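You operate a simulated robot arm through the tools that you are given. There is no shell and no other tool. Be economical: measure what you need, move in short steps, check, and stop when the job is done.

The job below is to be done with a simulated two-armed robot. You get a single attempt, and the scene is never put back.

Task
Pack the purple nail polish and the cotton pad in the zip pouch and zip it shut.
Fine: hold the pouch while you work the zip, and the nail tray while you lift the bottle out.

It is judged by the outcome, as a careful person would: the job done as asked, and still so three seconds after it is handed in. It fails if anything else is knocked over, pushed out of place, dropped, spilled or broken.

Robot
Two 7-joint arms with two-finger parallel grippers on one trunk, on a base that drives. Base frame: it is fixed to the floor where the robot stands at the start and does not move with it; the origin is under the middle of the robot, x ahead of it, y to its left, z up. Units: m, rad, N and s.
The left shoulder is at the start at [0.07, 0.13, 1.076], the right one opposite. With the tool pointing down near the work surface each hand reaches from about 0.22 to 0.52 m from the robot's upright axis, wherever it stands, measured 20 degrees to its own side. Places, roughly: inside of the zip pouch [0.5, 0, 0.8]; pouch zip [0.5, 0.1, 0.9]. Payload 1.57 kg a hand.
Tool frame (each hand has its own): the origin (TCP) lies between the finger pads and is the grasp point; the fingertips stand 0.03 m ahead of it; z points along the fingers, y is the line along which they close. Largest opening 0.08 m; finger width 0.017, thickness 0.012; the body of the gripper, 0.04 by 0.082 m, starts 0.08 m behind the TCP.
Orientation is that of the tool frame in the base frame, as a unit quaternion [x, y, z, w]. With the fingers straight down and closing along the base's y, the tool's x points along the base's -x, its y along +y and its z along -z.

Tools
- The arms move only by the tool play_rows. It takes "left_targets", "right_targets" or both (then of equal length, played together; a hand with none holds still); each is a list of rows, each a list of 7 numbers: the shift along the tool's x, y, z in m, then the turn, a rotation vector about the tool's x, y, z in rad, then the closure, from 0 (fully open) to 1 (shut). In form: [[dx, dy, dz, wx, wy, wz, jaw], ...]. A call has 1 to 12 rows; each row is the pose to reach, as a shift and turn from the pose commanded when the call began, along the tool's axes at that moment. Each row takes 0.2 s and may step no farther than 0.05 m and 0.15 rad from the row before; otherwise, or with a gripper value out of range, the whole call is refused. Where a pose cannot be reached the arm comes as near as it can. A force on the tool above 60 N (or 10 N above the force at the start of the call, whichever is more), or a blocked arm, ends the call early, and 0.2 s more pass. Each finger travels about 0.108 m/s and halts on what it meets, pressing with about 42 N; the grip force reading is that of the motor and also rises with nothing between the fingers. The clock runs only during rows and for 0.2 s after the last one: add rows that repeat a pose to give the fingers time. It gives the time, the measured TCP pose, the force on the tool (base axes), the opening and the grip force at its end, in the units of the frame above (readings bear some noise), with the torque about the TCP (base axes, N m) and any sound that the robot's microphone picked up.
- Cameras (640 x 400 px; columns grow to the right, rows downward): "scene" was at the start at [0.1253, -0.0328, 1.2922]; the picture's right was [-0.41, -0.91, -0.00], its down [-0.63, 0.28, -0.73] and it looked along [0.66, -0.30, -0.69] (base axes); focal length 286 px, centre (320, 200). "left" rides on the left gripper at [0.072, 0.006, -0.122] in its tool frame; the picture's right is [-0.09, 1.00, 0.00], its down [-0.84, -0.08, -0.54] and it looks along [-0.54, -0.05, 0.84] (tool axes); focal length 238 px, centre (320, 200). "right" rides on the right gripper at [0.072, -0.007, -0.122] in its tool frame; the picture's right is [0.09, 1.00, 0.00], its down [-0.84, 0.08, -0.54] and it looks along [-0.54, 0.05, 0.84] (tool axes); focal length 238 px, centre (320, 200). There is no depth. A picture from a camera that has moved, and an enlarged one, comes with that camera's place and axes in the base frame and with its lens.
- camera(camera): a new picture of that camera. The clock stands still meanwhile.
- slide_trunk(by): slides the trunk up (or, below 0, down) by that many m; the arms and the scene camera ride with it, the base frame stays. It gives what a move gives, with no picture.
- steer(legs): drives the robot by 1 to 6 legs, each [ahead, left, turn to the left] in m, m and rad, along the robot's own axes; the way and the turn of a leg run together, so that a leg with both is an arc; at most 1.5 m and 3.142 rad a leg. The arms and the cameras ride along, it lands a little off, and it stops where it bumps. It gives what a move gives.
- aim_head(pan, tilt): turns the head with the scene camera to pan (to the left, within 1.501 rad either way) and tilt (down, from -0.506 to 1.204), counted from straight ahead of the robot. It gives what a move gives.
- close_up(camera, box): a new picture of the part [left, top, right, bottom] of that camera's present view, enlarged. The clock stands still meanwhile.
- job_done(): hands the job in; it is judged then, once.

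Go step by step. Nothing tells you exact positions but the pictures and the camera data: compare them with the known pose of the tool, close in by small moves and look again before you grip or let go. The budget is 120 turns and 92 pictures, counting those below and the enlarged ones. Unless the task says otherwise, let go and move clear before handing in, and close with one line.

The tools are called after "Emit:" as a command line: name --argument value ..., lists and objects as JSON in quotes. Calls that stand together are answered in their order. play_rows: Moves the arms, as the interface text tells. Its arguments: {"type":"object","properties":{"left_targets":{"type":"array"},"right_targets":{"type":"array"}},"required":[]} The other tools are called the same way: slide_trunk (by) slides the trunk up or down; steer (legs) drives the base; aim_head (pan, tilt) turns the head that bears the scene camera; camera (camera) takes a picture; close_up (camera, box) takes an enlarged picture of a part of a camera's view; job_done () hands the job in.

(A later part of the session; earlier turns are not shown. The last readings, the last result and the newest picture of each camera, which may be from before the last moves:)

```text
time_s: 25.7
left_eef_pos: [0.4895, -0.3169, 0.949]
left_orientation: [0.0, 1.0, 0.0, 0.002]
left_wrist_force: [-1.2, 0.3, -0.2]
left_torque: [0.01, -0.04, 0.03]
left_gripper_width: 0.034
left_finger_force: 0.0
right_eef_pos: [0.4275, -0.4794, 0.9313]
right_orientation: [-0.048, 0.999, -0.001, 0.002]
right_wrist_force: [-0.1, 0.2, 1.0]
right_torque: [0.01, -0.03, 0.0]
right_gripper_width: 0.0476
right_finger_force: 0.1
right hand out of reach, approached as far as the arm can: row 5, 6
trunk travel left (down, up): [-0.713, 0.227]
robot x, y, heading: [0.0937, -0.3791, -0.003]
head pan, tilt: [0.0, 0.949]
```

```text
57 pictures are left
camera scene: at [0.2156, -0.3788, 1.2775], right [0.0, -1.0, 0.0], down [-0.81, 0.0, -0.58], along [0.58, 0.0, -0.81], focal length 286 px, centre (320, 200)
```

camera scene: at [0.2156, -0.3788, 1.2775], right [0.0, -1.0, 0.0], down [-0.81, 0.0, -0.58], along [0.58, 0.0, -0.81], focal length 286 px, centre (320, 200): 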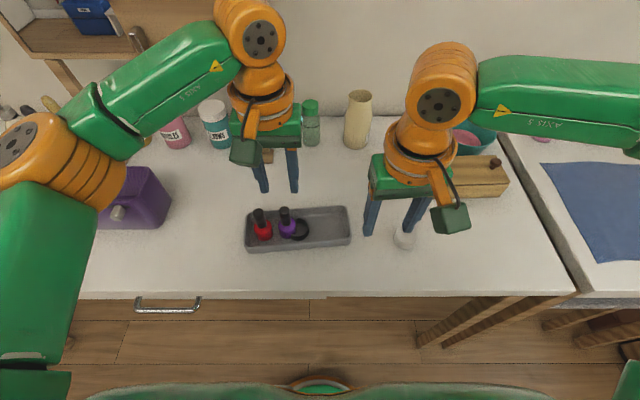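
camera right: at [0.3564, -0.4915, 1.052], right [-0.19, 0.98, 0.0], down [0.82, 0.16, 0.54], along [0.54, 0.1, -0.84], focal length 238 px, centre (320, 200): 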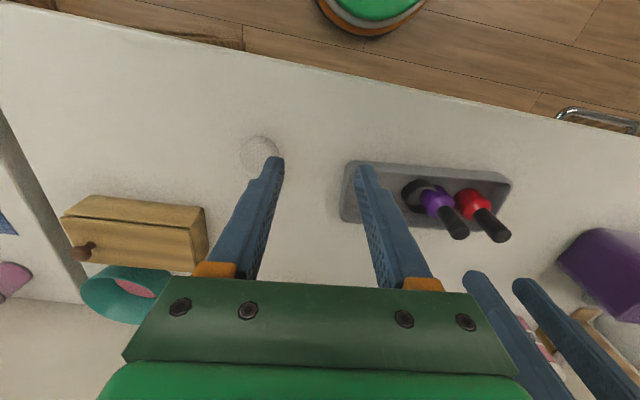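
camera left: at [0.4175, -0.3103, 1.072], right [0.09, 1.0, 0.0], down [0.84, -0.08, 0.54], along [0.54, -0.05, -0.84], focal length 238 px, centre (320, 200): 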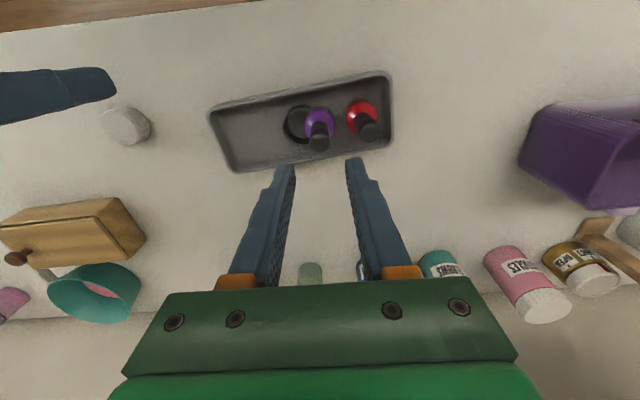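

The left hand is lined up with the purple cap, but the right cannot reach inward far enough from here. I'll shift the base 8 cm left and 4 cm ahead with both hands hovering clear.

Emit:
steer --legs '[[0.0, 0.08, 0], [0.04, 0, 0]]'

Emit:
camera --camera "right"

```text
time_s: 27.2
left_eef_pos: [0.5282, -0.239, 0.9501]
left_orientation: [0.001, 1.0, 0.0, 0.003]
left_wrist_force: [-1.0, -0.4, 0.6]
left_torque: [0.04, -0.03, 0.0]
left_gripper_width: 0.0341
left_finger_force: 0.0
right_eef_pos: [0.4655, -0.4011, 0.9317]
right_orientation: [-0.048, 0.999, -0.001, 0.002]
right_wrist_force: [-0.3, 0.0, 0.6]
right_torque: [0.04, -0.01, -0.03]
right_gripper_width: 0.0478
right_finger_force: 0.0
trunk travel left (down, up): [-0.713, 0.227]
robot x, y, heading: [0.1374, -0.3026, 0.001]
head pan, tilt: [0.0, 0.949]
```

```text
56 pictures are left
camera right: at [0.394, -0.4126, 1.0528], right [-0.19, 0.98, 0.0], down [0.82, 0.16, 0.55], along [0.54, 0.1, -0.84], focal length 238 px, centre (320, 200)
```

right: 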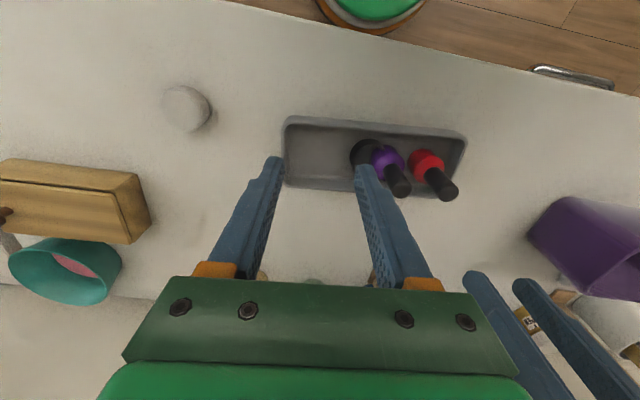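

The end wall is at about (0.503, −0.434). I'll move the right hand over it and bring the left hand back above the purple cap.

Emit:
play_rows --left_targets '[[0.01, -0.02, 0, 0, 0, 0, 0.575], [0.018, -0.04, 0, 0, 0, 0, 0.575], [0.028, -0.06, 0, 0, 0, 0, 0.575], [0.0367, -0.078, 0, 0, 0, 0, 0.575], [0.0367, -0.078, 0, 0, 0, 0, 0.575]]' --right_targets '[[-0.012, -0.0348, 0.0, 0, 0, 0, 0.4], [-0.037, -0.0348, 0.03, 0, 0, 0, 0.4], [-0.037, -0.0348, 0.055, 0, 0, 0, 0.4], [-0.037, -0.0348, 0.08, 0, 0, 0, 0.4], [-0.037, -0.0348, 0.08, 0, 0, 0, 0.4]]'

Emit:
camera --camera "right"

Emit:
camera --camera "left"

```text
time_s: 28.4
left_eef_pos: [0.4943, -0.3158, 0.9498]
left_orientation: [0.001, 1.0, -0.001, 0.001]
left_wrist_force: [0.0, 0.3, -0.2]
left_torque: [-0.01, 0.03, -0.04]
left_gripper_width: 0.0341
left_finger_force: 0.0
right_eef_pos: [0.5035, -0.4392, 0.8553]
right_orientation: [-0.047, 0.999, 0.0, 0.0]
right_wrist_force: [-0.1, 0.6, 0.6]
right_torque: [-0.01, 0.01, -0.03]
right_gripper_width: 0.0481
right_finger_force: 0.0
right hand out of reach, approached as far as the arm can: row 4, 5
trunk travel left (down, up): [-0.713, 0.227]
robot x, y, heading: [0.1342, -0.3015, -0.007]
head pan, tilt: [0.0, 0.949]
```

```text
55 pictures are left
camera right: at [0.4327, -0.4508, 0.9758], right [-0.19, 0.98, 0.0], down [0.82, 0.16, 0.54], along [0.53, 0.1, -0.84], focal length 238 px, centre (320, 200)
```

right: 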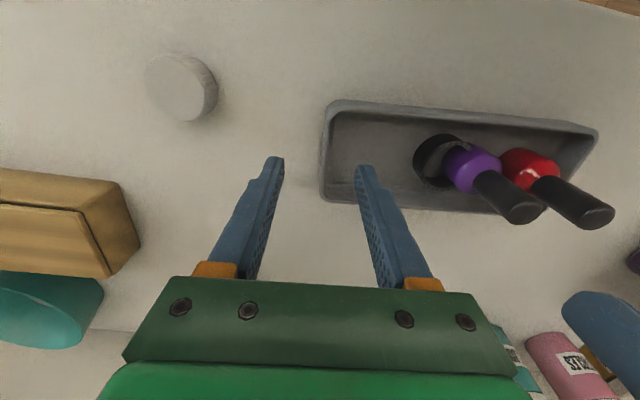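

```text
54 pictures are left
camera left: at [0.4221, -0.3072, 1.0721], right [0.09, 1.0, 0.0], down [0.84, -0.08, 0.54], along [0.54, -0.05, -0.84], focal length 238 px, centre (320, 200)
```

left: 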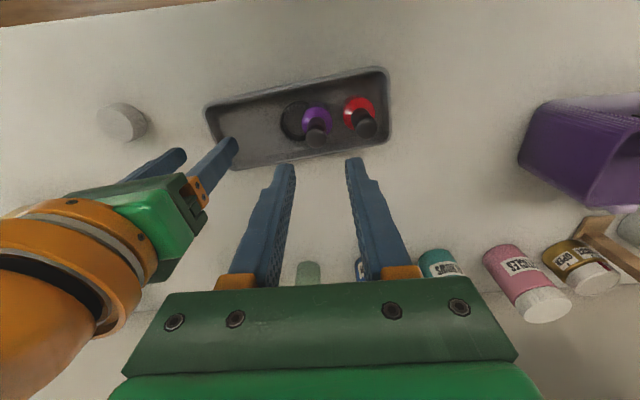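

The right hand straddles the end wall but stalled at z 0.855, perhaps because of the added yaw. I'll turn the yaw back and try lowering again.

Emit:
play_rows --right_targets '[[0, 0, 0, 0, 0, 0.05, 0.4], [0, 0, 0, 0, 0, 0.1, 0.4], [0, 0, 0.01, 0, 0, 0.1, 0.4], [0, 0, 0.02, 0, 0, 0.1, 0.4], [0, 0, 0.02, 0, 0, 0.1, 0.4]]'

```text
time_s: 29.6
left_eef_pos: [0.4947, -0.3139, 0.9487]
left_orientation: [0.001, 1.0, -0.001, 0.001]
left_wrist_force: [-0.5, 0.3, 0.4]
left_torque: [-0.01, -0.03, 0.02]
left_gripper_width: 0.0337
left_finger_force: 0.0
right_eef_pos: [0.4991, -0.4446, 0.8386]
right_orientation: [0.003, 1.0, -0.001, 0.0]
right_wrist_force: [0.0, 0.8, 0.5]
right_torque: [-0.03, -0.01, -0.01]
right_gripper_width: 0.048
right_finger_force: 0.0
right hand out of reach, approached as far as the arm can: row 3, 4, 5
trunk travel left (down, up): [-0.713, 0.227]
robot x, y, heading: [0.1313, -0.2997, 0.001]
head pan, tilt: [0.0, 0.949]
```

Turning it back helped a little, so the limit is how far inward the right arm reaches. I'll shift the base another 6 cm left and retry from there.

Emit:
steer --legs '[[0.0, 0.06, 0]]'

Emit:
play_rows --right_targets '[[-0.005, -0.03, -0.005, 0, 0, 0, 0.4], [-0.005, -0.05, -0.005, 0, 0, 0, 0.4], [-0.005, -0.05, 0.01, 0, 0, 0, 0.4], [-0.005, -0.05, 0.01, 0, 0, 0, 0.4]]' --left_targets '[[0.0, -0.03, 0, 0, 0, 0, 0.575], [0.0, -0.06, 0, 0, 0, 0, 0.575], [0.0, -0.06, 0.0, 0, 0, 0, 0.575], [0.0, -0.06, 0.0, 0, 0, 0, 0.575]]'

```text
time_s: 30.6
left_eef_pos: [0.4957, -0.2579, 0.9491]
left_orientation: [0.001, 1.0, 0.001, 0.0]
left_wrist_force: [-0.8, 0.3, 0.4]
left_torque: [0.05, 0.01, -0.01]
left_gripper_width: 0.0341
left_finger_force: 0.1
right_eef_pos: [0.4995, -0.3877, 0.8385]
right_orientation: [0.003, 1.0, 0.001, 0.0]
right_wrist_force: [0.6, -0.4, -0.3]
right_torque: [0.02, -0.01, 0.0]
right_gripper_width: 0.0479
right_finger_force: 0.1
trunk travel left (down, up): [-0.713, 0.227]
robot x, y, heading: [0.1371, -0.2413, 0.001]
head pan, tilt: [0.0, 0.949]
```

```text
time_s: 31.6
left_eef_pos: [0.4944, -0.3163, 0.9499]
left_orientation: [0.001, 1.0, 0.0, 0.001]
left_wrist_force: [0.1, -0.3, 0.1]
left_torque: [0.02, 0.0, 0.01]
left_gripper_width: 0.0339
left_finger_force: 0.0
right_eef_pos: [0.5033, -0.4361, 0.8287]
right_orientation: [0.004, 1.0, 0.0, 0.001]
right_wrist_force: [0.2, 0.2, -0.3]
right_torque: [-0.01, -0.02, 0.0]
right_gripper_width: 0.048
right_finger_force: 0.0
trunk travel left (down, up): [-0.713, 0.227]
robot x, y, heading: [0.1348, -0.2431, 0.003]
head pan, tilt: [0.0, 0.949]
```

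Both hands now reach. I'll check the right hand's view before lowering onto the wall.

Emit:
camera --camera "right"

Emit:
close_up --camera "left" --box '[180, 60, 420, 210]'

```text
53 pictures are left
camera right: at [0.4315, -0.4411, 0.9499], right [-0.09, 1.0, 0.0], down [0.84, 0.07, 0.54], along [0.54, 0.05, -0.84], focal length 238 px, centre (320, 200)
```

right: 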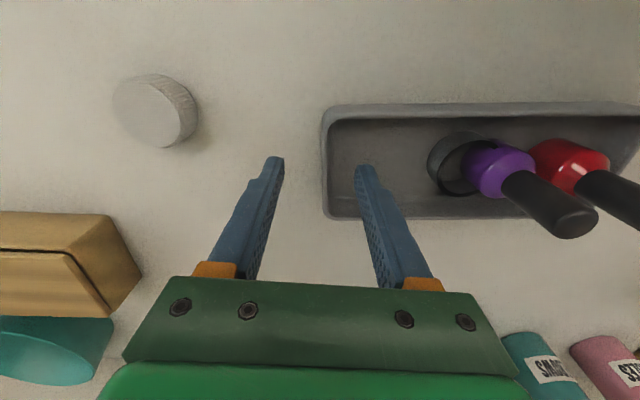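

```text
2.67 times, centred on (300, 135) of left
camera zoom: at [0.4222, -0.3088, 1.0728], right [0.1, 1.0, 0.0], down [0.84, -0.08, 0.54], along [0.54, -0.05, -0.84], focal length 636 px, centre (373, 373)
```

zoom: 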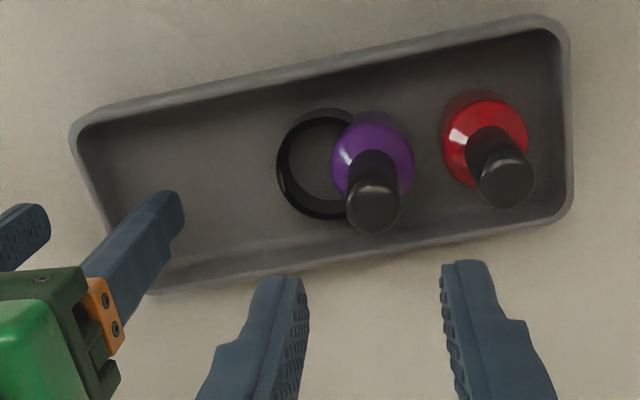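

The wall is centred to within 5 mm. I'll nudge +y, lower to z ≈ 0.805, and pinch it.

Emit:
play_rows --right_targets '[[0, 0.005, 0.0, 0, 0, 0, 0.4], [0, 0.005, 0.012, 0, 0, 0, 0.4], [0, 0.005, 0.024, 0, 0, 0, 0.4], [0, 0.005, 0.024, 0, 0, 0, 0.4]]'

Emit:
close_up --camera "right" --box '[220, 80, 460, 230]'

```text
time_s: 32.5
left_eef_pos: [0.4875, -0.3148, 0.9546]
left_orientation: [0.001, 1.0, -0.002, 0.006]
left_wrist_force: [0.2, 0.0, 0.7]
left_torque: [0.0, -0.03, 0.0]
left_gripper_width: 0.0338
left_finger_force: 0.0
right_eef_pos: [0.5042, -0.429, 0.8141]
right_orientation: [0.005, 1.0, 0.002, 0.018]
right_wrist_force: [-4.2, -3.2, 42.3]
right_torque: [1.06, 0.41, 0.31]
right_gripper_width: 0.0459
right_finger_force: 0.1
trunk travel left (down, up): [-0.713, 0.227]
robot x, y, heading: [0.1349, -0.2365, -0.004]
head pan, tilt: [0.0, 0.949]
stopped in row 4 (right hand): the force on the tool passed its limit at 69 N (the readings are from after the stop); the commanded pose is now the measured one
```

```text
2.67 times, centred on (340, 155) of right
camera zoom: at [0.4278, -0.4332, 0.9329], right [-0.08, 1.0, 0.0], down [0.82, 0.07, 0.57], along [0.57, 0.05, -0.82], focal length 636 px, centre (267, 320)
```

zoom: 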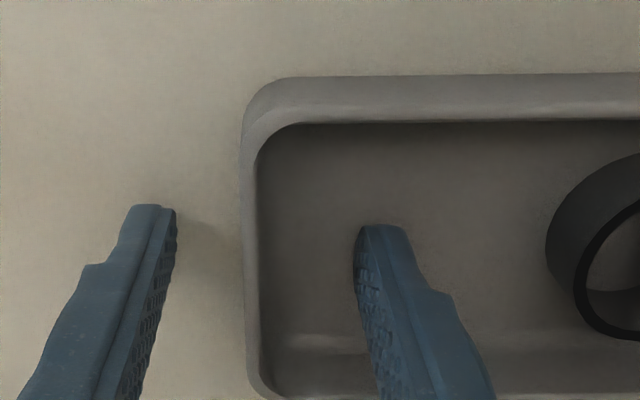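

The inner finger touched the tray floor, so the floor is near z 0.784. I'll lift about 8 mm, then pinch the wall.

Emit:
play_rows --right_targets '[[0, 0, -0.007, 0, 0, 0, 0.4], [0, 0.0, -0.009, 0, 0, 0, 0.4], [0, 0, -0.009, 0, 0, 0, 0.6], [0, 0, -0.009, 0, 0, 0, 0.8], [0, 0, -0.009, 0, 0, 0, 1], [0, 0, -0.009, 0, 0, 0, 1]]'

Emit:
close_up --camera "right" --box '[220, 80, 460, 230]'

Emit:
close_up --camera "left" --box '[180, 60, 420, 210]'

```text
time_s: 33.9
left_eef_pos: [0.4949, -0.3157, 0.9497]
left_orientation: [0.002, 1.0, -0.001, 0.0]
left_wrist_force: [0.0, 0.6, -0.3]
left_torque: [0.01, -0.02, -0.04]
left_gripper_width: 0.0339
left_finger_force: 0.1
right_eef_pos: [0.5102, -0.4299, 0.8169]
right_orientation: [0.004, 1.0, 0.002, 0.01]
right_wrist_force: [0.3, -0.5, -0.5]
right_torque: [-0.06, 0.04, -0.06]
right_gripper_width: 0.0033
right_finger_force: 24.5
trunk travel left (down, up): [-0.713, 0.227]
robot x, y, heading: [0.1337, -0.2411, -0.002]
head pan, tilt: [0.0, 0.949]
```

```text
2.67 times, centred on (340, 155) of right
camera zoom: at [0.4352, -0.4348, 0.9367], right [-0.08, 1.0, 0.0], down [0.83, 0.07, 0.56], along [0.56, 0.05, -0.83], focal length 636 px, centre (267, 320)
```

zoom: 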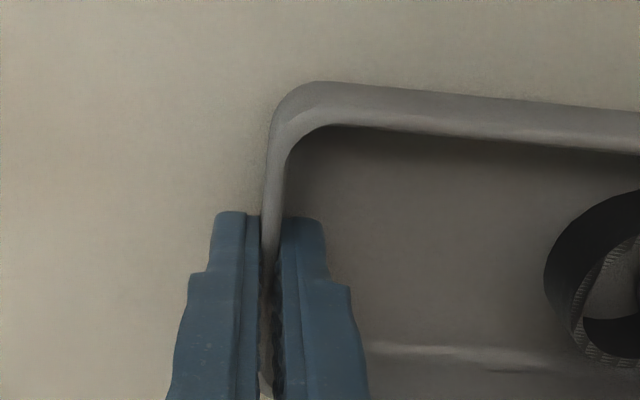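

```text
2.67 times, centred on (300, 135) of left
camera zoom: at [0.4226, -0.3083, 1.0727], right [0.1, 1.0, 0.0], down [0.84, -0.08, 0.54], along [0.54, -0.05, -0.84], focal length 636 px, centre (373, 373)
```

zoom: 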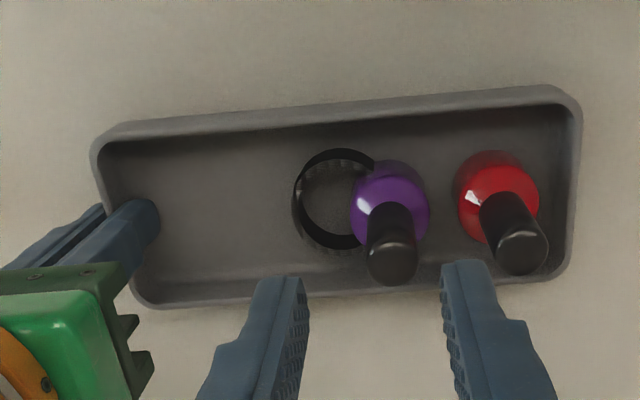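

Pinching aligned the tray with my fingers, so its far end swung about 2 cm toward +x. While holding it I'll slowly rotate and shift it back to where it was.

Emit:
play_rows --right_targets '[[0.001, -0.001, 0, 0, 0, -0.012, 1], [0.002, -0.002, 0, 0, 0, -0.026, 1], [0.003, -0.003, 0, 0, 0, -0.04, 1], [0.004, -0.004, 0, 0, 0, -0.055, 1], [0.005, -0.005, 0, 0, 0, -0.07, 1], [0.006, -0.006, 0, 0, 0, -0.085, 1], [0.007, -0.006, 0, 0, 0, -0.1, 1], [0.007, -0.006, 0, 0, 0, -0.11, 1], [0.007, -0.006, 0, 0, 0, -0.11, 1]]'

Emit:
close_up --camera "left" --box '[180, 60, 420, 210]'

```text
time_s: 35.9
left_eef_pos: [0.4948, -0.3161, 0.9496]
left_orientation: [0.001, 1.0, -0.001, 0.001]
left_wrist_force: [1.8, 0.5, -0.5]
left_torque: [0.01, -0.01, -0.05]
left_gripper_width: 0.0339
left_finger_force: 0.1
right_eef_pos: [0.5017, -0.4362, 0.817]
right_orientation: [-0.05, 0.999, 0.0, 0.01]
right_wrist_force: [2.1, 1.3, 3.1]
right_torque: [0.03, 0.13, -0.09]
right_gripper_width: 0.0034
right_finger_force: 24.8
trunk travel left (down, up): [-0.713, 0.227]
robot x, y, heading: [0.1375, -0.2383, -0.003]
head pan, tilt: [0.0, 0.949]
```

```text
2.67 times, centred on (300, 135) of left
camera zoom: at [0.4224, -0.3076, 1.0729], right [0.1, 1.0, 0.0], down [0.84, -0.08, 0.54], along [0.54, -0.05, -0.84], focal length 636 px, centre (373, 373)
```

zoom: 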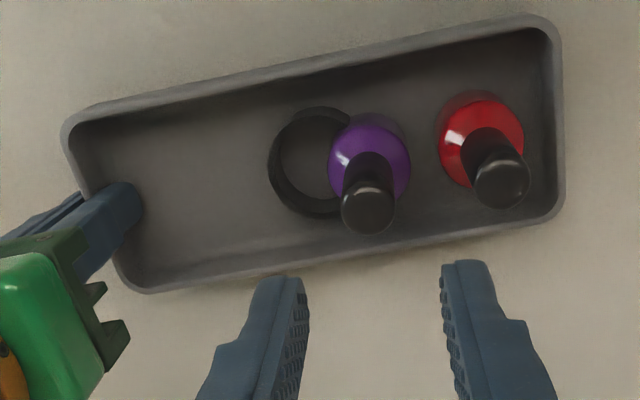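

The tray is back within a couple of millimetres, and the cap is straight below the left hand at (0.493, −0.316). I'll lower the left hand onto the cap.

Emit:
play_rows --left_targets '[[0.001, 0, 0.03, 0, 0, 0, 0.575], [0.001, 0, 0.06, 0, 0, 0, 0.575], [0.001, 0, 0.082, 0, 0, 0, 0.575], [0.001, 0, 0.082, 0, 0, 0, 0.575]]'

Emit:
camera --camera "left"

Emit:
close_up --camera "scene" --box '[300, 150, 460, 250]'

```text
time_s: 36.9
left_eef_pos: [0.4929, -0.3168, 0.8681]
left_orientation: [0.002, 1.0, 0.0, 0.0]
left_wrist_force: [0.0, -0.7, -0.5]
left_torque: [-0.01, -0.04, -0.01]
left_gripper_width: 0.0341
left_finger_force: 0.1
right_eef_pos: [0.5013, -0.4368, 0.8172]
right_orientation: [-0.051, 0.999, 0.0, 0.011]
right_wrist_force: [1.0, 0.4, 2.1]
right_torque: [-0.04, 0.05, -0.08]
right_gripper_width: 0.0033
right_finger_force: 24.2
trunk travel left (down, up): [-0.713, 0.227]
robot x, y, heading: [0.1335, -0.2404, -0.002]
head pan, tilt: [0.0, 0.949]
```

```text
47 pictures are left
camera left: at [0.4212, -0.3082, 0.9905], right [0.1, 1.0, 0.0], down [0.84, -0.08, 0.54], along [0.54, -0.05, -0.84], focal length 238 px, centre (320, 200)
```

left: 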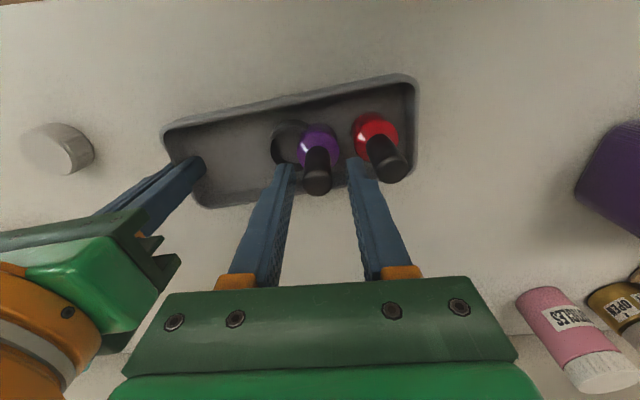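

```text
4.00 times, centred on (380, 200) of scene
camera zoom: at [0.2574, -0.239, 1.2774], right [0.0, -1.0, 0.0], down [-0.81, 0.0, -0.58], along [0.58, 0.0, -0.81], focal length 1145 px, centre (80, 200)
```

zoom: 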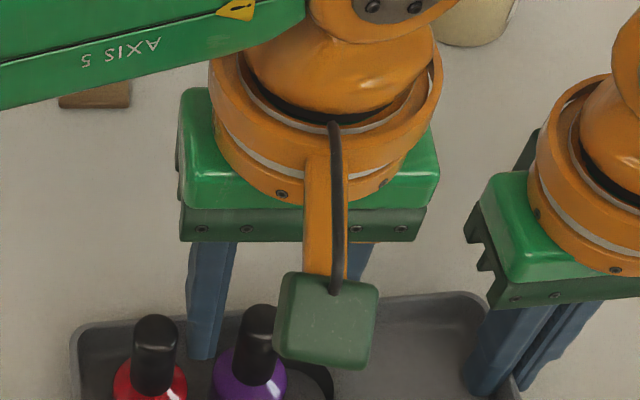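

The fingers straddle the purple cap cleanly, with red clear. I'll close on it and lift slowly a little.

Emit:
play_rows --left_targets '[[0, 0, 0, 0, 0, 0, 0.7], [0, 0, 0, 0, 0, 0, 1], [0, 0, 0, 0, 0, 0, 1], [0, 0, 0, 0, 0, 0, 1]]'

Emit:
close_up --camera "left" --box '[220, 80, 460, 230]'

```text
time_s: 37.9
left_eef_pos: [0.4938, -0.3172, 0.868]
left_orientation: [0.001, 1.0, -0.001, 0.001]
left_wrist_force: [-0.2, -3.3, 1.1]
left_torque: [-0.16, 0.04, 0.02]
left_gripper_width: 0.0174
left_finger_force: 31.7
right_eef_pos: [0.5017, -0.4363, 0.817]
right_orientation: [-0.05, 0.999, 0.0, 0.01]
right_wrist_force: [1.0, 3.6, 3.2]
right_torque: [0.07, 0.05, -0.09]
right_gripper_width: 0.0033
right_finger_force: 24.6
trunk travel left (down, up): [-0.713, 0.227]
robot x, y, heading: [0.1332, -0.2422, -0.005]
head pan, tilt: [0.0, 0.949]
```

```text
2.67 times, centred on (340, 155) of left
camera zoom: at [0.4211, -0.3086, 0.9908], right [0.1, 1.0, 0.0], down [0.84, -0.08, 0.54], along [0.54, -0.05, -0.84], focal length 636 px, centre (267, 320)
```

zoom: 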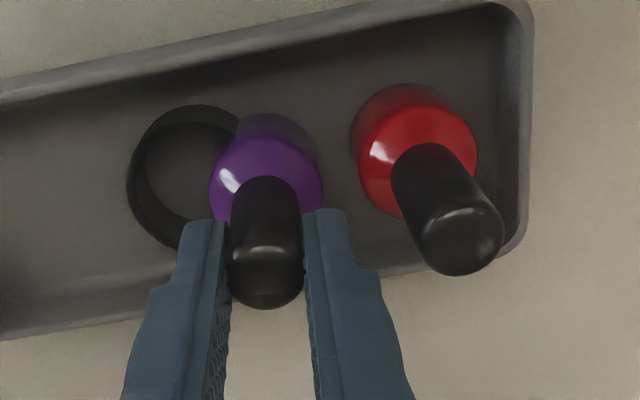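

The cap is gripped at 17 mm. I'll lift straight up slowly with the tray held.

Emit:
play_rows --left_targets '[[0, 0, -0.004, 0, 0, 0, 1], [0, 0, -0.01, 0, 0, 0, 1], [0, 0, -0.018, 0, 0, 0, 1], [0, 0, -0.026, 0, 0, 0, 1], [0, 0, -0.034, 0, 0, 0, 1], [0, 0, -0.042, 0, 0, 0, 1]]'

Emit:
camera --camera "left"

Emit:
camera --camera "right"

```text
time_s: 39.3
left_eef_pos: [0.4935, -0.3157, 0.9109]
left_orientation: [0.002, 1.0, -0.001, 0.001]
left_wrist_force: [-0.2, 0.8, 0.0]
left_torque: [0.04, -0.01, 0.03]
left_gripper_width: 0.017
left_finger_force: 32.3
right_eef_pos: [0.5024, -0.436, 0.8172]
right_orientation: [-0.05, 0.999, 0.001, 0.011]
right_wrist_force: [1.3, -0.9, 4.0]
right_torque: [-0.04, -0.04, -0.05]
right_gripper_width: 0.0034
right_finger_force: 24.7
trunk travel left (down, up): [-0.713, 0.227]
robot x, y, heading: [0.136, -0.2405, -0.003]
head pan, tilt: [0.0, 0.949]
```

```text
44 pictures are left
camera left: at [0.4214, -0.3082, 1.0328], right [0.1, 1.0, 0.0], down [0.84, -0.08, 0.54], along [0.54, -0.05, -0.84], focal length 238 px, centre (320, 200)
```

left: 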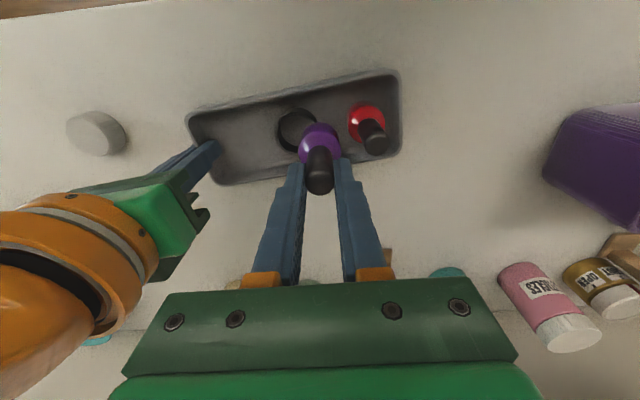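

```text
43 pictures are left
camera right: at [0.4285, -0.449, 0.9366], right [-0.19, 0.98, 0.0], down [0.81, 0.16, 0.56], along [0.55, 0.11, -0.83], focal length 238 px, centre (320, 200)
```

right: 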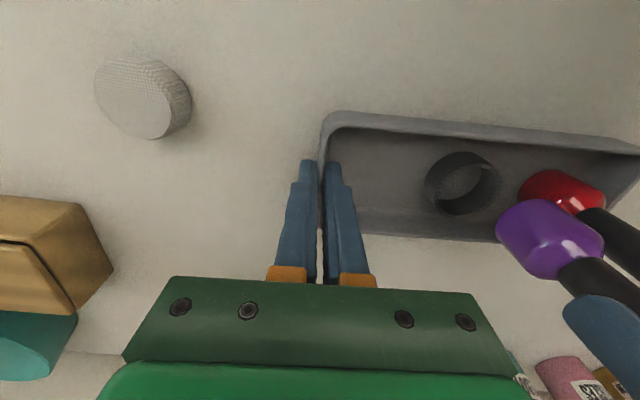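

The bottle is free and the tray stayed put. I'll lift it higher, then release the tray and raise the right hand.

Emit:
play_rows --left_targets '[[0, 0, -0.03, 0, 0, 0, 1], [0, 0, -0.06, 0, 0, 0, 1], [0, 0, -0.09, 0, 0, 0, 1], [0, 0, -0.11, 0, 0, 0, 1], [0, 0, -0.11, 0, 0, 0, 1], [0, 0, -0.11, 0, 0, 0, 1], [0, 0, -0.11, 0, 0, 0, 1], [0, 0, -0.11, 0, 0, 0, 1]]' --right_targets '[[0, 0, 0, 0, 0, 0, 0.9], [0, 0, 0, 0, 0, 0, 0.7], [0, 0, 0, 0, 0, 0, 0.6], [0, 0, -0.03, 0, 0, 0, 0.6], [0, 0, -0.06, 0, 0, 0, 0.6], [0, 0, -0.09, 0, 0, 0.04, 0.6], [0, 0, -0.11, 0, 0, 0.08, 0.5], [0, 0, -0.11, 0, 0, 0.11, 0.5]]'

Emit:
camera --camera "scene"

```text
time_s: 41.1
left_eef_pos: [0.4937, -0.3151, 1.0203]
left_orientation: [0.002, 1.0, -0.002, 0.0]
left_wrist_force: [0.4, -0.5, -1.0]
left_torque: [0.01, -0.02, 0.02]
left_gripper_width: 0.0173
left_finger_force: 32.4
right_eef_pos: [0.4992, -0.4367, 0.9274]
right_orientation: [0.004, 1.0, 0.001, 0.01]
right_wrist_force: [0.4, 0.3, 0.1]
right_torque: [0.03, 0.0, -0.03]
right_gripper_width: 0.0399
right_finger_force: 0.0
trunk travel left (down, up): [-0.713, 0.227]
robot x, y, heading: [0.1371, -0.2405, -0.001]
head pan, tilt: [0.0, 0.949]
```

```text
42 pictures are left
camera scene: at [0.2581, -0.2396, 1.2773], right [0.0, -1.0, 0.0], down [-0.81, 0.0, -0.58], along [0.58, 0.0, -0.81], focal length 286 px, centre (320, 200)
```

scene: 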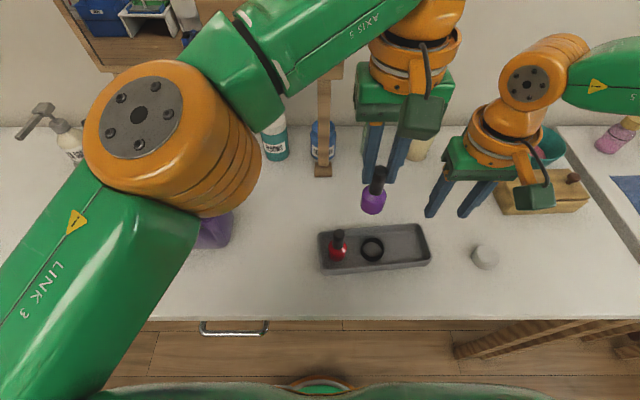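

The bottle is safely held. The pad is at about (0.475, −0.543), some 5 cm wide, so I'll hover the right hand over it with the gripper open.

Emit:
play_rows --right_targets '[[0.008, -0.035, 0.0, 0, 0, 0, 0.3], [0.016, -0.07, 0.0, 0, 0, 0, 0], [0.024, -0.106, 0.02, 0, 0, 0, 0], [0.024, -0.106, 0.04, 0, 0, 0, 0], [0.024, -0.106, 0.04, 0, 0, 0, 0]]'

Emit:
camera --camera "right"

Emit:
close_up --camera "scene" --box '[420, 200, 580, 300]'

```text
time_s: 42.3
left_eef_pos: [0.4921, -0.3146, 1.0198]
left_orientation: [0.002, 1.0, -0.002, 0.001]
left_wrist_force: [-0.1, 0.1, -0.2]
left_torque: [0.01, 0.01, 0.0]
left_gripper_width: 0.0171
left_finger_force: 31.9
right_eef_pos: [0.4752, -0.543, 0.8864]
right_orientation: [0.004, 1.0, 0.002, 0.011]
right_wrist_force: [-0.6, 0.3, -0.1]
right_torque: [0.02, 0.04, 0.0]
right_gripper_width: 0.0799
right_finger_force: 0.0
trunk travel left (down, up): [-0.713, 0.227]
robot x, y, heading: [0.13, -0.2408, -0.002]
head pan, tilt: [0.0, 0.949]
```

```text
41 pictures are left
camera right: at [0.4012, -0.5474, 1.0057], right [-0.08, 1.0, 0.0], down [0.83, 0.07, 0.56], along [0.56, 0.05, -0.83], focal length 238 px, centre (320, 200)
```

right: 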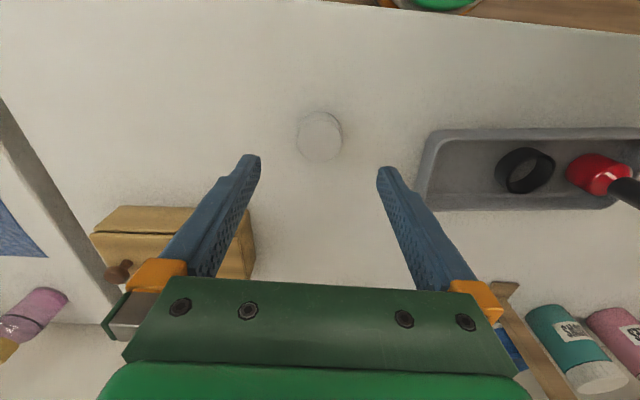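

```text
4.00 times, centred on (500, 250) of scene
camera zoom: at [0.2577, -0.2394, 1.2774], right [0.0, -1.0, 0.0], down [-0.81, 0.0, -0.58], along [0.58, 0.0, -0.81], focal length 1145 px, centre (-400, 0)
```

zoom: 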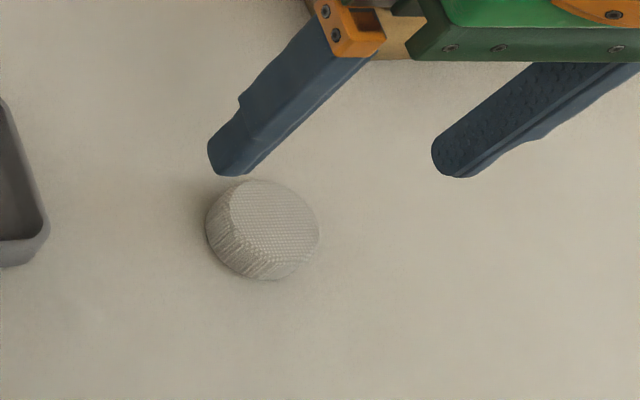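

The pad is centred between the fingers. I'll lower to about z 0.813 and look before closing.

Emit:
play_rows --right_targets '[[0, 0.001, 0.025, 0, 0, 0, 0], [0, 0.001, 0.05, 0, 0, 0, 0], [0, 0.001, 0.065, 0, 0, 0, 0], [0, 0.001, 0.073, 0, 0, 0, 0], [0, 0.001, 0.073, 0, 0, 0, 0]]'

Emit:
close_up --camera "right" --box '[200, 80, 440, 230]'

```text
time_s: 43.5
left_eef_pos: [0.4935, -0.3159, 1.0201]
left_orientation: [0.002, 1.0, -0.001, 0.001]
left_wrist_force: [-0.8, 0.2, -0.6]
left_torque: [0.06, -0.01, -0.01]
left_gripper_width: 0.0168
left_finger_force: 31.7
right_eef_pos: [0.4774, -0.5409, 0.8129]
right_orientation: [0.004, 1.0, 0.002, 0.01]
right_wrist_force: [-0.6, 0.2, 0.2]
right_torque: [-0.01, 0.01, -0.01]
right_gripper_width: 0.0799
right_finger_force: 0.0
trunk travel left (down, up): [-0.713, 0.227]
robot x, y, heading: [0.1372, -0.2386, -0.008]
head pan, tilt: [0.0, 0.949]
```

```text
2.67 times, centred on (320, 155) of right
camera zoom: at [0.4032, -0.5458, 0.9329], right [-0.08, 1.0, 0.0], down [0.83, 0.07, 0.56], along [0.56, 0.05, -0.83], focal length 636 px, centre (320, 320)
```

zoom: 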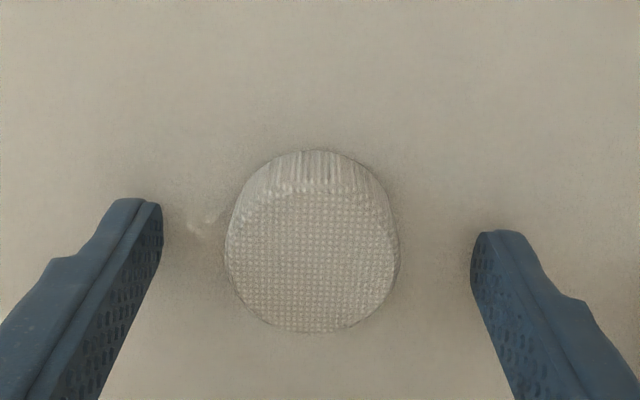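

It's well centred. I'll close on the pad and lift slightly.

Emit:
play_rows --right_targets '[[0, 0, 0.002, 0, 0, 0, 0.4], [0, 0, 0.002, 0, 0, 0, 0.7], [0, 0, 0.002, 0, 0, 0, 0.7], [0, 0, 0.0, 0, 0, 0, 0.7], [0, 0, -0.02, 0, 0, 0, 0.7], [0, 0, -0.04, 0, 0, 0, 0.7]]'

Emit:
close_up --camera "right" --box '[200, 80, 440, 230]'

```text
time_s: 44.9
left_eef_pos: [0.4944, -0.3154, 1.0205]
left_orientation: [0.002, 1.0, -0.001, 0.0]
left_wrist_force: [-0.2, -0.7, -0.6]
left_torque: [0.01, -0.01, -0.01]
left_gripper_width: 0.0171
left_finger_force: 32.3
right_eef_pos: [0.4767, -0.54, 0.8531]
right_orientation: [0.004, 1.0, 0.001, 0.01]
right_wrist_force: [0.2, -0.1, -0.3]
right_torque: [0.0, -0.02, 0.01]
right_gripper_width: 0.0326
right_finger_force: 41.0
trunk travel left (down, up): [-0.713, 0.227]
robot x, y, heading: [0.1352, -0.2378, -0.004]
head pan, tilt: [0.0, 0.949]
```

```text
2.67 times, centred on (320, 155) of right
camera zoom: at [0.4015, -0.5462, 0.9729], right [-0.08, 1.0, 0.0], down [0.83, 0.07, 0.56], along [0.56, 0.05, -0.83], focal length 636 px, centre (320, 320)
```

zoom: 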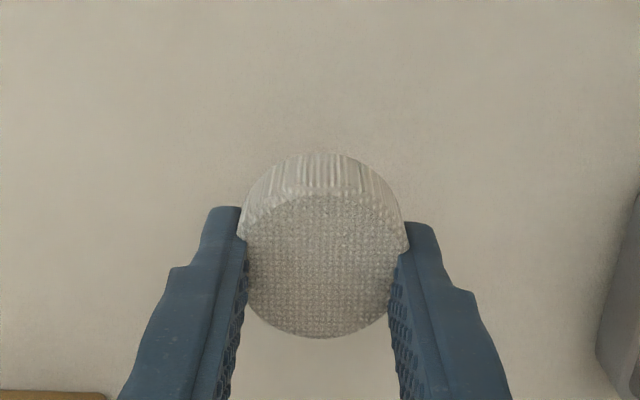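

The pad is held. I'll raise it and drive left so both hands come over the pouch.

Emit:
play_rows --right_targets '[[0, 0, -0.04, 0, 0, 0, 0.75], [0, 0, -0.08, 0, 0, 0, 0.75], [0, 0, -0.12, 0, 0, 0, 0.75], [0, 0, -0.15, 0, 0, 0, 0.75]]'

Emit:
steer --legs '[[0, 0.37, 0]]'

Emit:
aim_head --pan -0.25 --tilt 1.0

Emit:
camera --camera "scene"

Emit:
camera --camera "left"

```text
time_s: 45.9
left_eef_pos: [0.4941, -0.3145, 1.0196]
left_orientation: [0.001, 1.0, -0.001, 0.001]
left_wrist_force: [-0.3, -0.6, -0.5]
left_torque: [-0.03, -0.03, 0.01]
left_gripper_width: 0.0172
left_finger_force: 32.5
right_eef_pos: [0.473, -0.5407, 1.0039]
right_orientation: [0.004, 1.0, 0.002, 0.01]
right_wrist_force: [-0.5, -0.2, -0.3]
right_torque: [0.03, 0.01, 0.0]
right_gripper_width: 0.0326
right_finger_force: 40.4
trunk travel left (down, up): [-0.713, 0.227]
robot x, y, heading: [0.1354, -0.241, -0.003]
head pan, tilt: [0.0, 0.949]
```

```text
time_s: 48.3
left_eef_pos: [0.4953, 0.052, 1.021]
left_orientation: [0.002, 1.0, 0.0, 0.001]
left_wrist_force: [0.0, -0.2, -0.5]
left_torque: [0.0, 0.04, 0.01]
left_gripper_width: 0.0171
left_finger_force: 31.8
right_eef_pos: [0.4743, -0.1742, 1.0017]
right_orientation: [0.004, 1.0, 0.001, 0.01]
right_wrist_force: [1.0, 0.2, 0.1]
right_torque: [0.0, -0.04, -0.01]
right_gripper_width: 0.0324
right_finger_force: 40.8
trunk travel left (down, up): [-0.713, 0.227]
robot x, y, heading: [0.1393, 0.127, -0.005]
head pan, tilt: [0.0, 0.949]
```

```text
time_s: 49.0
left_eef_pos: [0.4944, 0.0545, 1.0198]
left_orientation: [0.002, 1.0, -0.001, 0.001]
left_wrist_force: [0.2, 0.2, 0.5]
left_torque: [0.0, 0.0, -0.01]
left_gripper_width: 0.017
left_finger_force: 32.3
right_eef_pos: [0.4742, -0.1723, 1.0043]
right_orientation: [0.004, 1.0, 0.002, 0.01]
right_wrist_force: [0.9, 0.3, 0.3]
right_torque: [-0.01, 0.0, -0.01]
right_gripper_width: 0.0325
right_finger_force: 40.7
trunk travel left (down, up): [-0.713, 0.227]
robot x, y, heading: [0.1373, 0.1298, -0.006]
head pan, tilt: [-0.25, 1.0]
```

```text
37 pictures are left
camera scene: at [0.2538, 0.1125, 1.2738], right [-0.25, -0.97, 0.0], down [-0.81, 0.21, -0.54], along [0.52, -0.14, -0.84], focal length 286 px, centre (320, 200)
```

scene: 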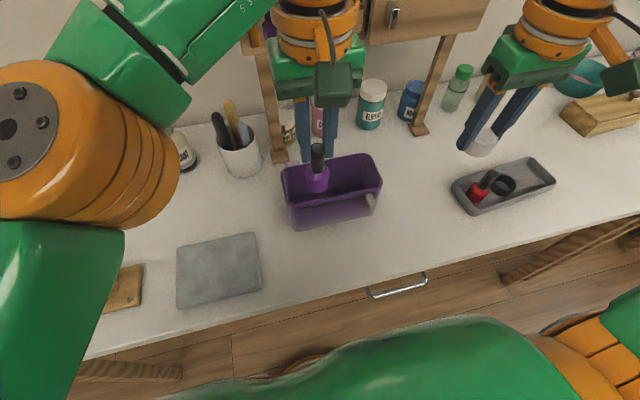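

```text
36 pictures are left
camera left: at [0.4221, 0.061, 1.1426], right [0.1, 1.0, 0.0], down [0.84, -0.08, 0.54], along [0.54, -0.05, -0.84], focal length 238 px, centre (320, 200)
```

left: 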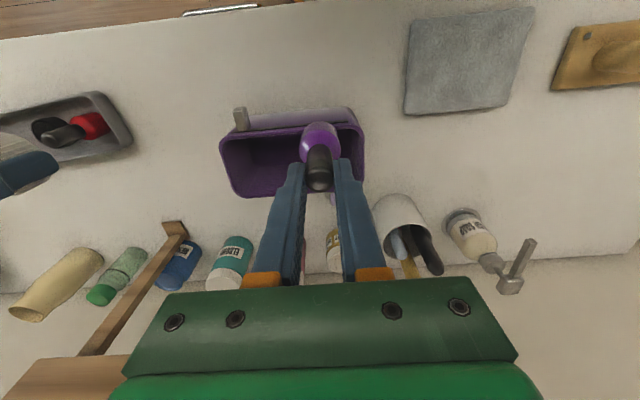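

The opening spans about x 0.495–0.56 and y −0.058–0.10. I'll move the bottle to (0.528, 0.053) and lower it in.

Emit:
play_rows --left_targets '[[-0.02, 0, 0.0, 0, 0, 0, 1], [-0.034, -0.001, 0.0, 0, 0, 0, 1], [-0.034, -0.001, 0.03, 0, 0, 0, 1], [-0.034, -0.001, 0.05, 0, 0, 0, 1], [-0.034, -0.001, 0.05, 0, 0, 0, 1]]'

Emit:
close_up --camera "left" --box '[200, 80, 440, 230]'

Emit:
close_up --camera "scene" --box '[240, 110, 440, 235]'

```text
time_s: 50.2
left_eef_pos: [0.5254, 0.0604, 0.9692]
left_orientation: [0.003, 1.0, -0.001, 0.001]
left_wrist_force: [-0.3, 0.1, -0.8]
left_torque: [0.0, -0.02, -0.02]
left_gripper_width: 0.017
left_finger_force: 31.7
left hand out of reach, approached as far as the arm can: row 1, 2, 3, 4, 5
right_eef_pos: [0.4748, -0.1731, 1.0032]
right_orientation: [0.004, 1.0, 0.001, 0.01]
right_wrist_force: [0.1, -0.6, -0.1]
right_torque: [0.0, -0.02, -0.02]
right_gripper_width: 0.0369
right_finger_force: 41.8
trunk travel left (down, up): [-0.713, 0.227]
robot x, y, heading: [0.1385, 0.1269, -0.002]
head pan, tilt: [-0.25, 1.0]
```

```text
2.67 times, centred on (320, 155) of left
camera zoom: at [0.4544, 0.0677, 1.092], right [0.1, 1.0, 0.0], down [0.84, -0.08, 0.54], along [0.54, -0.05, -0.84], focal length 636 px, centre (320, 320)
```

zoom: 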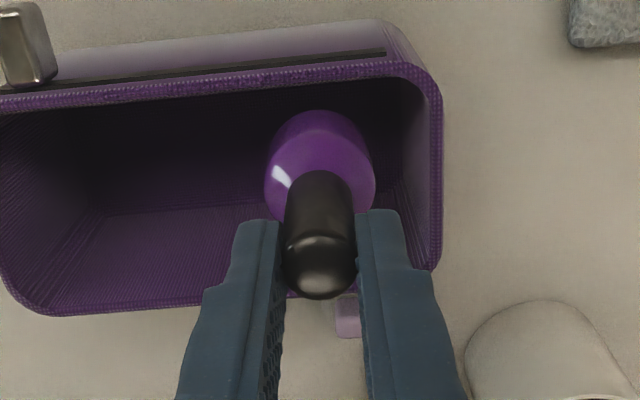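

```text
3.20 times, centred on (340, 172) of scene
camera zoom: at [0.2536, 0.1122, 1.2738], right [-0.25, -0.97, 0.0], down [-0.81, 0.21, -0.54], along [0.52, -0.14, -0.84], focal length 916 px, centre (256, 288)
```

zoom: 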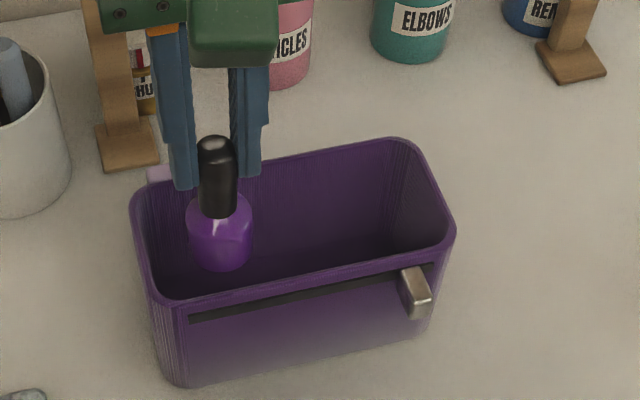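

The left arm is at its inward limit here, so it drifted slightly. I'll raise a bit, drive 6 cm right, and bring the bottle back over the opening.

Emit:
play_rows --left_targets '[[0, 0, -0.03, 0, 0, 0, 1], [0, 0, -0.04, 0, 0, 0, 1]]'

Emit:
steer --legs '[[0, -0.065, 0]]'

Emit:
play_rows --left_targets '[[-0.001, 0.03, 0.0, 0, 0, 0, 1], [-0.002, 0.058, 0.0, 0, 0, 0, 1], [-0.002, 0.058, 0.02, 0, 0, 0, 1], [-0.002, 0.058, 0.04, 0, 0, 0, 1], [-0.002, 0.058, 0.04, 0, 0, 0, 1]]'

Emit:
close_up --camera "left" --box '[200, 80, 440, 230]'

Emit:
camera --camera "right"

```text
time_s: 50.8
left_eef_pos: [0.5215, 0.0679, 1.0031]
left_orientation: [0.002, 1.0, -0.002, 0.001]
left_wrist_force: [0.1, 0.4, -0.4]
left_torque: [-0.01, 0.01, -0.01]
left_gripper_width: 0.0169
left_finger_force: 31.7
left hand out of reach, approached as far as the arm can: row 1, 2
right_eef_pos: [0.4742, -0.1725, 1.0034]
right_orientation: [0.005, 1.0, 0.002, 0.011]
right_wrist_force: [-0.1, -0.3, 0.6]
right_torque: [-0.01, 0.01, 0.0]
right_gripper_width: 0.0374
right_finger_force: 42.0
trunk travel left (down, up): [-0.713, 0.227]
robot x, y, heading: [0.1356, 0.128, -0.004]
head pan, tilt: [-0.25, 1.0]
```

```text
time_s: 51.8
left_eef_pos: [0.5218, 0.005, 1.0033]
left_orientation: [0.002, 1.0, -0.003, 0.002]
left_wrist_force: [0.3, -0.7, -1.1]
left_torque: [0.0, 0.02, -0.03]
left_gripper_width: 0.0172
left_finger_force: 32.0
right_eef_pos: [0.4742, -0.2343, 1.0046]
right_orientation: [0.005, 1.0, 0.0, 0.011]
right_wrist_force: [0.1, 0.7, -0.5]
right_torque: [-0.03, 0.03, 0.02]
right_gripper_width: 0.037
right_finger_force: 41.9
trunk travel left (down, up): [-0.713, 0.227]
robot x, y, heading: [0.1346, 0.062, -0.002]
head pan, tilt: [-0.25, 1.0]
```

```text
time_s: 53.0
left_eef_pos: [0.525, 0.0602, 0.962]
left_orientation: [0.002, 1.0, -0.002, 0.001]
left_wrist_force: [0.2, -0.6, -0.4]
left_torque: [0.01, 0.03, 0.03]
left_gripper_width: 0.0167
left_finger_force: 31.8
right_eef_pos: [0.4745, -0.2367, 1.0041]
right_orientation: [0.005, 1.0, 0.001, 0.011]
right_wrist_force: [0.2, 0.1, -0.1]
right_torque: [-0.01, 0.01, 0.0]
right_gripper_width: 0.0373
right_finger_force: 42.2
trunk travel left (down, up): [-0.713, 0.227]
robot x, y, heading: [0.1345, 0.0648, -0.003]
head pan, tilt: [-0.25, 1.0]
```

```text
2.67 times, centred on (320, 155) of left
camera zoom: at [0.4518, 0.0682, 1.0843], right [0.1, 1.0, 0.0], down [0.83, -0.08, 0.54], along [0.54, -0.05, -0.84], focal length 636 px, centre (320, 320)
```

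zoom: 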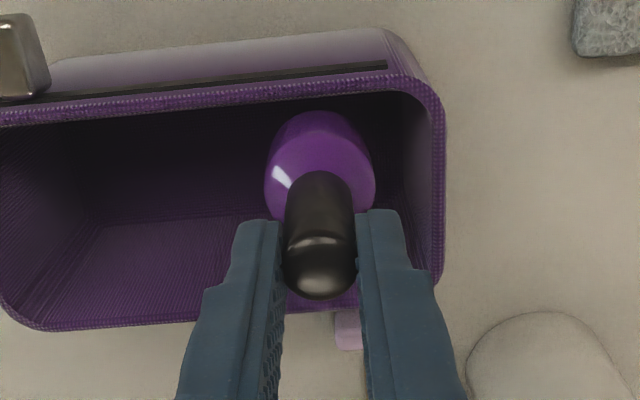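

```text
32 pictures are left
camera right: at [0.3997, -0.2422, 1.1234], right [-0.08, 1.0, 0.0], down [0.83, 0.07, 0.56], along [0.56, 0.05, -0.83], focal length 238 px, centre (320, 200)
```

right: 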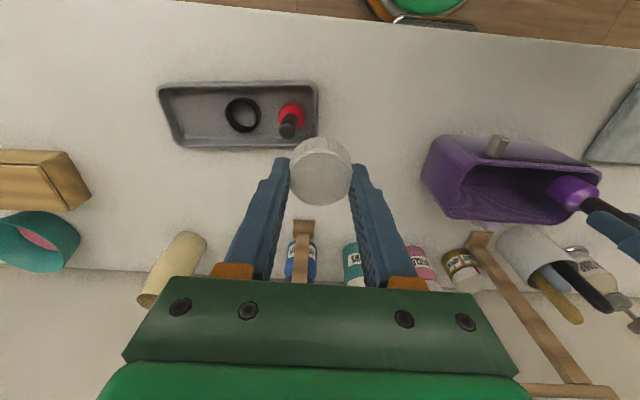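

The pad is still held. I'll shift the bottle slightly toward the middle and lower it to the pouch floor.

Emit:
play_rows --left_targets '[[-0.003, -0.01, 0.0, 0, 0, 0, 1], [-0.003, -0.01, 0.03, 0, 0, 0, 1], [-0.003, -0.01, 0.06, 0, 0, 0, 1], [-0.003, -0.01, 0.08, 0, 0, 0, 1], [-0.003, -0.01, 0.09, 0, 0, 0, 1], [-0.003, -0.01, 0.09, 0, 0, 0, 1]]'

Emit:
close_up --camera "left" --box '[200, 80, 440, 230]'

```text
time_s: 54.4
left_eef_pos: [0.5264, 0.0488, 0.873]
left_orientation: [0.002, 1.0, -0.002, 0.002]
left_wrist_force: [3.4, -1.2, 11.5]
left_torque: [0.01, -0.23, -0.01]
left_gripper_width: 0.0166
left_finger_force: 31.8
right_eef_pos: [0.4726, -0.2371, 1.0039]
right_orientation: [0.004, 1.0, 0.001, 0.011]
right_wrist_force: [-0.3, 0.2, 0.1]
right_torque: [0.02, 0.0, 0.0]
right_gripper_width: 0.0375
right_finger_force: 42.0
trunk travel left (down, up): [-0.713, 0.227]
robot x, y, heading: [0.1359, 0.0641, -0.004]
head pan, tilt: [-0.25, 1.0]
```

```text
2.67 times, centred on (320, 155) of left
camera zoom: at [0.4538, 0.0576, 0.9957], right [0.1, 1.0, 0.0], down [0.83, -0.08, 0.55], along [0.54, -0.05, -0.84], focal length 636 px, centre (320, 320)
```

zoom: 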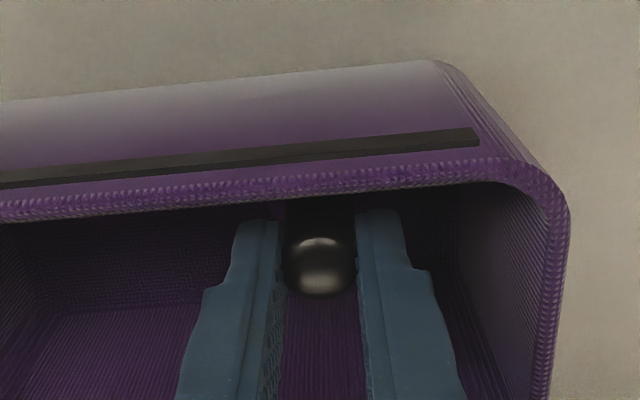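

The bottle touches the pouch floor (11 N). I'll open gently and lift the left hand straight out.

Emit:
play_rows --left_targets '[[0, 0, -0.001, 0, 0, 0, 0.7], [0, 0, -0.001, 0, 0, 0, 0.6], [0, 0, -0.001, 0, 0, 0, 0.55], [0, 0, -0.02, 0, 0, 0, 0.55], [0, 0, -0.05, 0, 0, 0, 0.55], [0, 0, -0.09, 0, 0, 0, 0.55], [0, 0.02, -0.12, 0, 0, 0, 0.55], [0.0, 0.06, -0.13, 0, 0, 0, 0.55], [0.0, 0.1, -0.13, 0, 0, 0, 0.55], [0.03, 0.13, -0.13, 0, 0, 0, 0.55]]'

Emit:
close_up --camera "scene" --box '[240, 110, 520, 285]'

```text
time_s: 56.6
left_eef_pos: [0.4966, 0.1824, 1.002]
left_orientation: [0.001, 1.0, -0.003, 0.004]
left_wrist_force: [0.1, 1.3, 0.3]
left_torque: [0.0, -0.01, 0.04]
left_gripper_width: 0.0361
left_finger_force: 0.1
right_eef_pos: [0.4736, -0.2364, 1.005]
right_orientation: [0.004, 1.0, 0.001, 0.011]
right_wrist_force: [0.5, 0.3, 0.1]
right_torque: [-0.04, -0.02, 0.05]
right_gripper_width: 0.0371
right_finger_force: 41.8
trunk travel left (down, up): [-0.713, 0.227]
robot x, y, heading: [0.137, 0.0677, -0.001]
head pan, tilt: [-0.25, 1.0]
```

```text
2.29 times, centred on (380, 198) of scene
camera zoom: at [0.252, 0.0492, 1.2739], right [-0.25, -0.97, 0.0], down [-0.81, 0.21, -0.54], along [0.52, -0.14, -0.84], focal length 654 px, centre (183, 206)
```

zoom: 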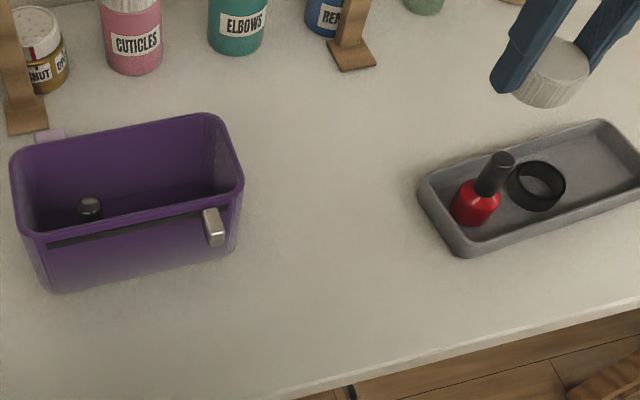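

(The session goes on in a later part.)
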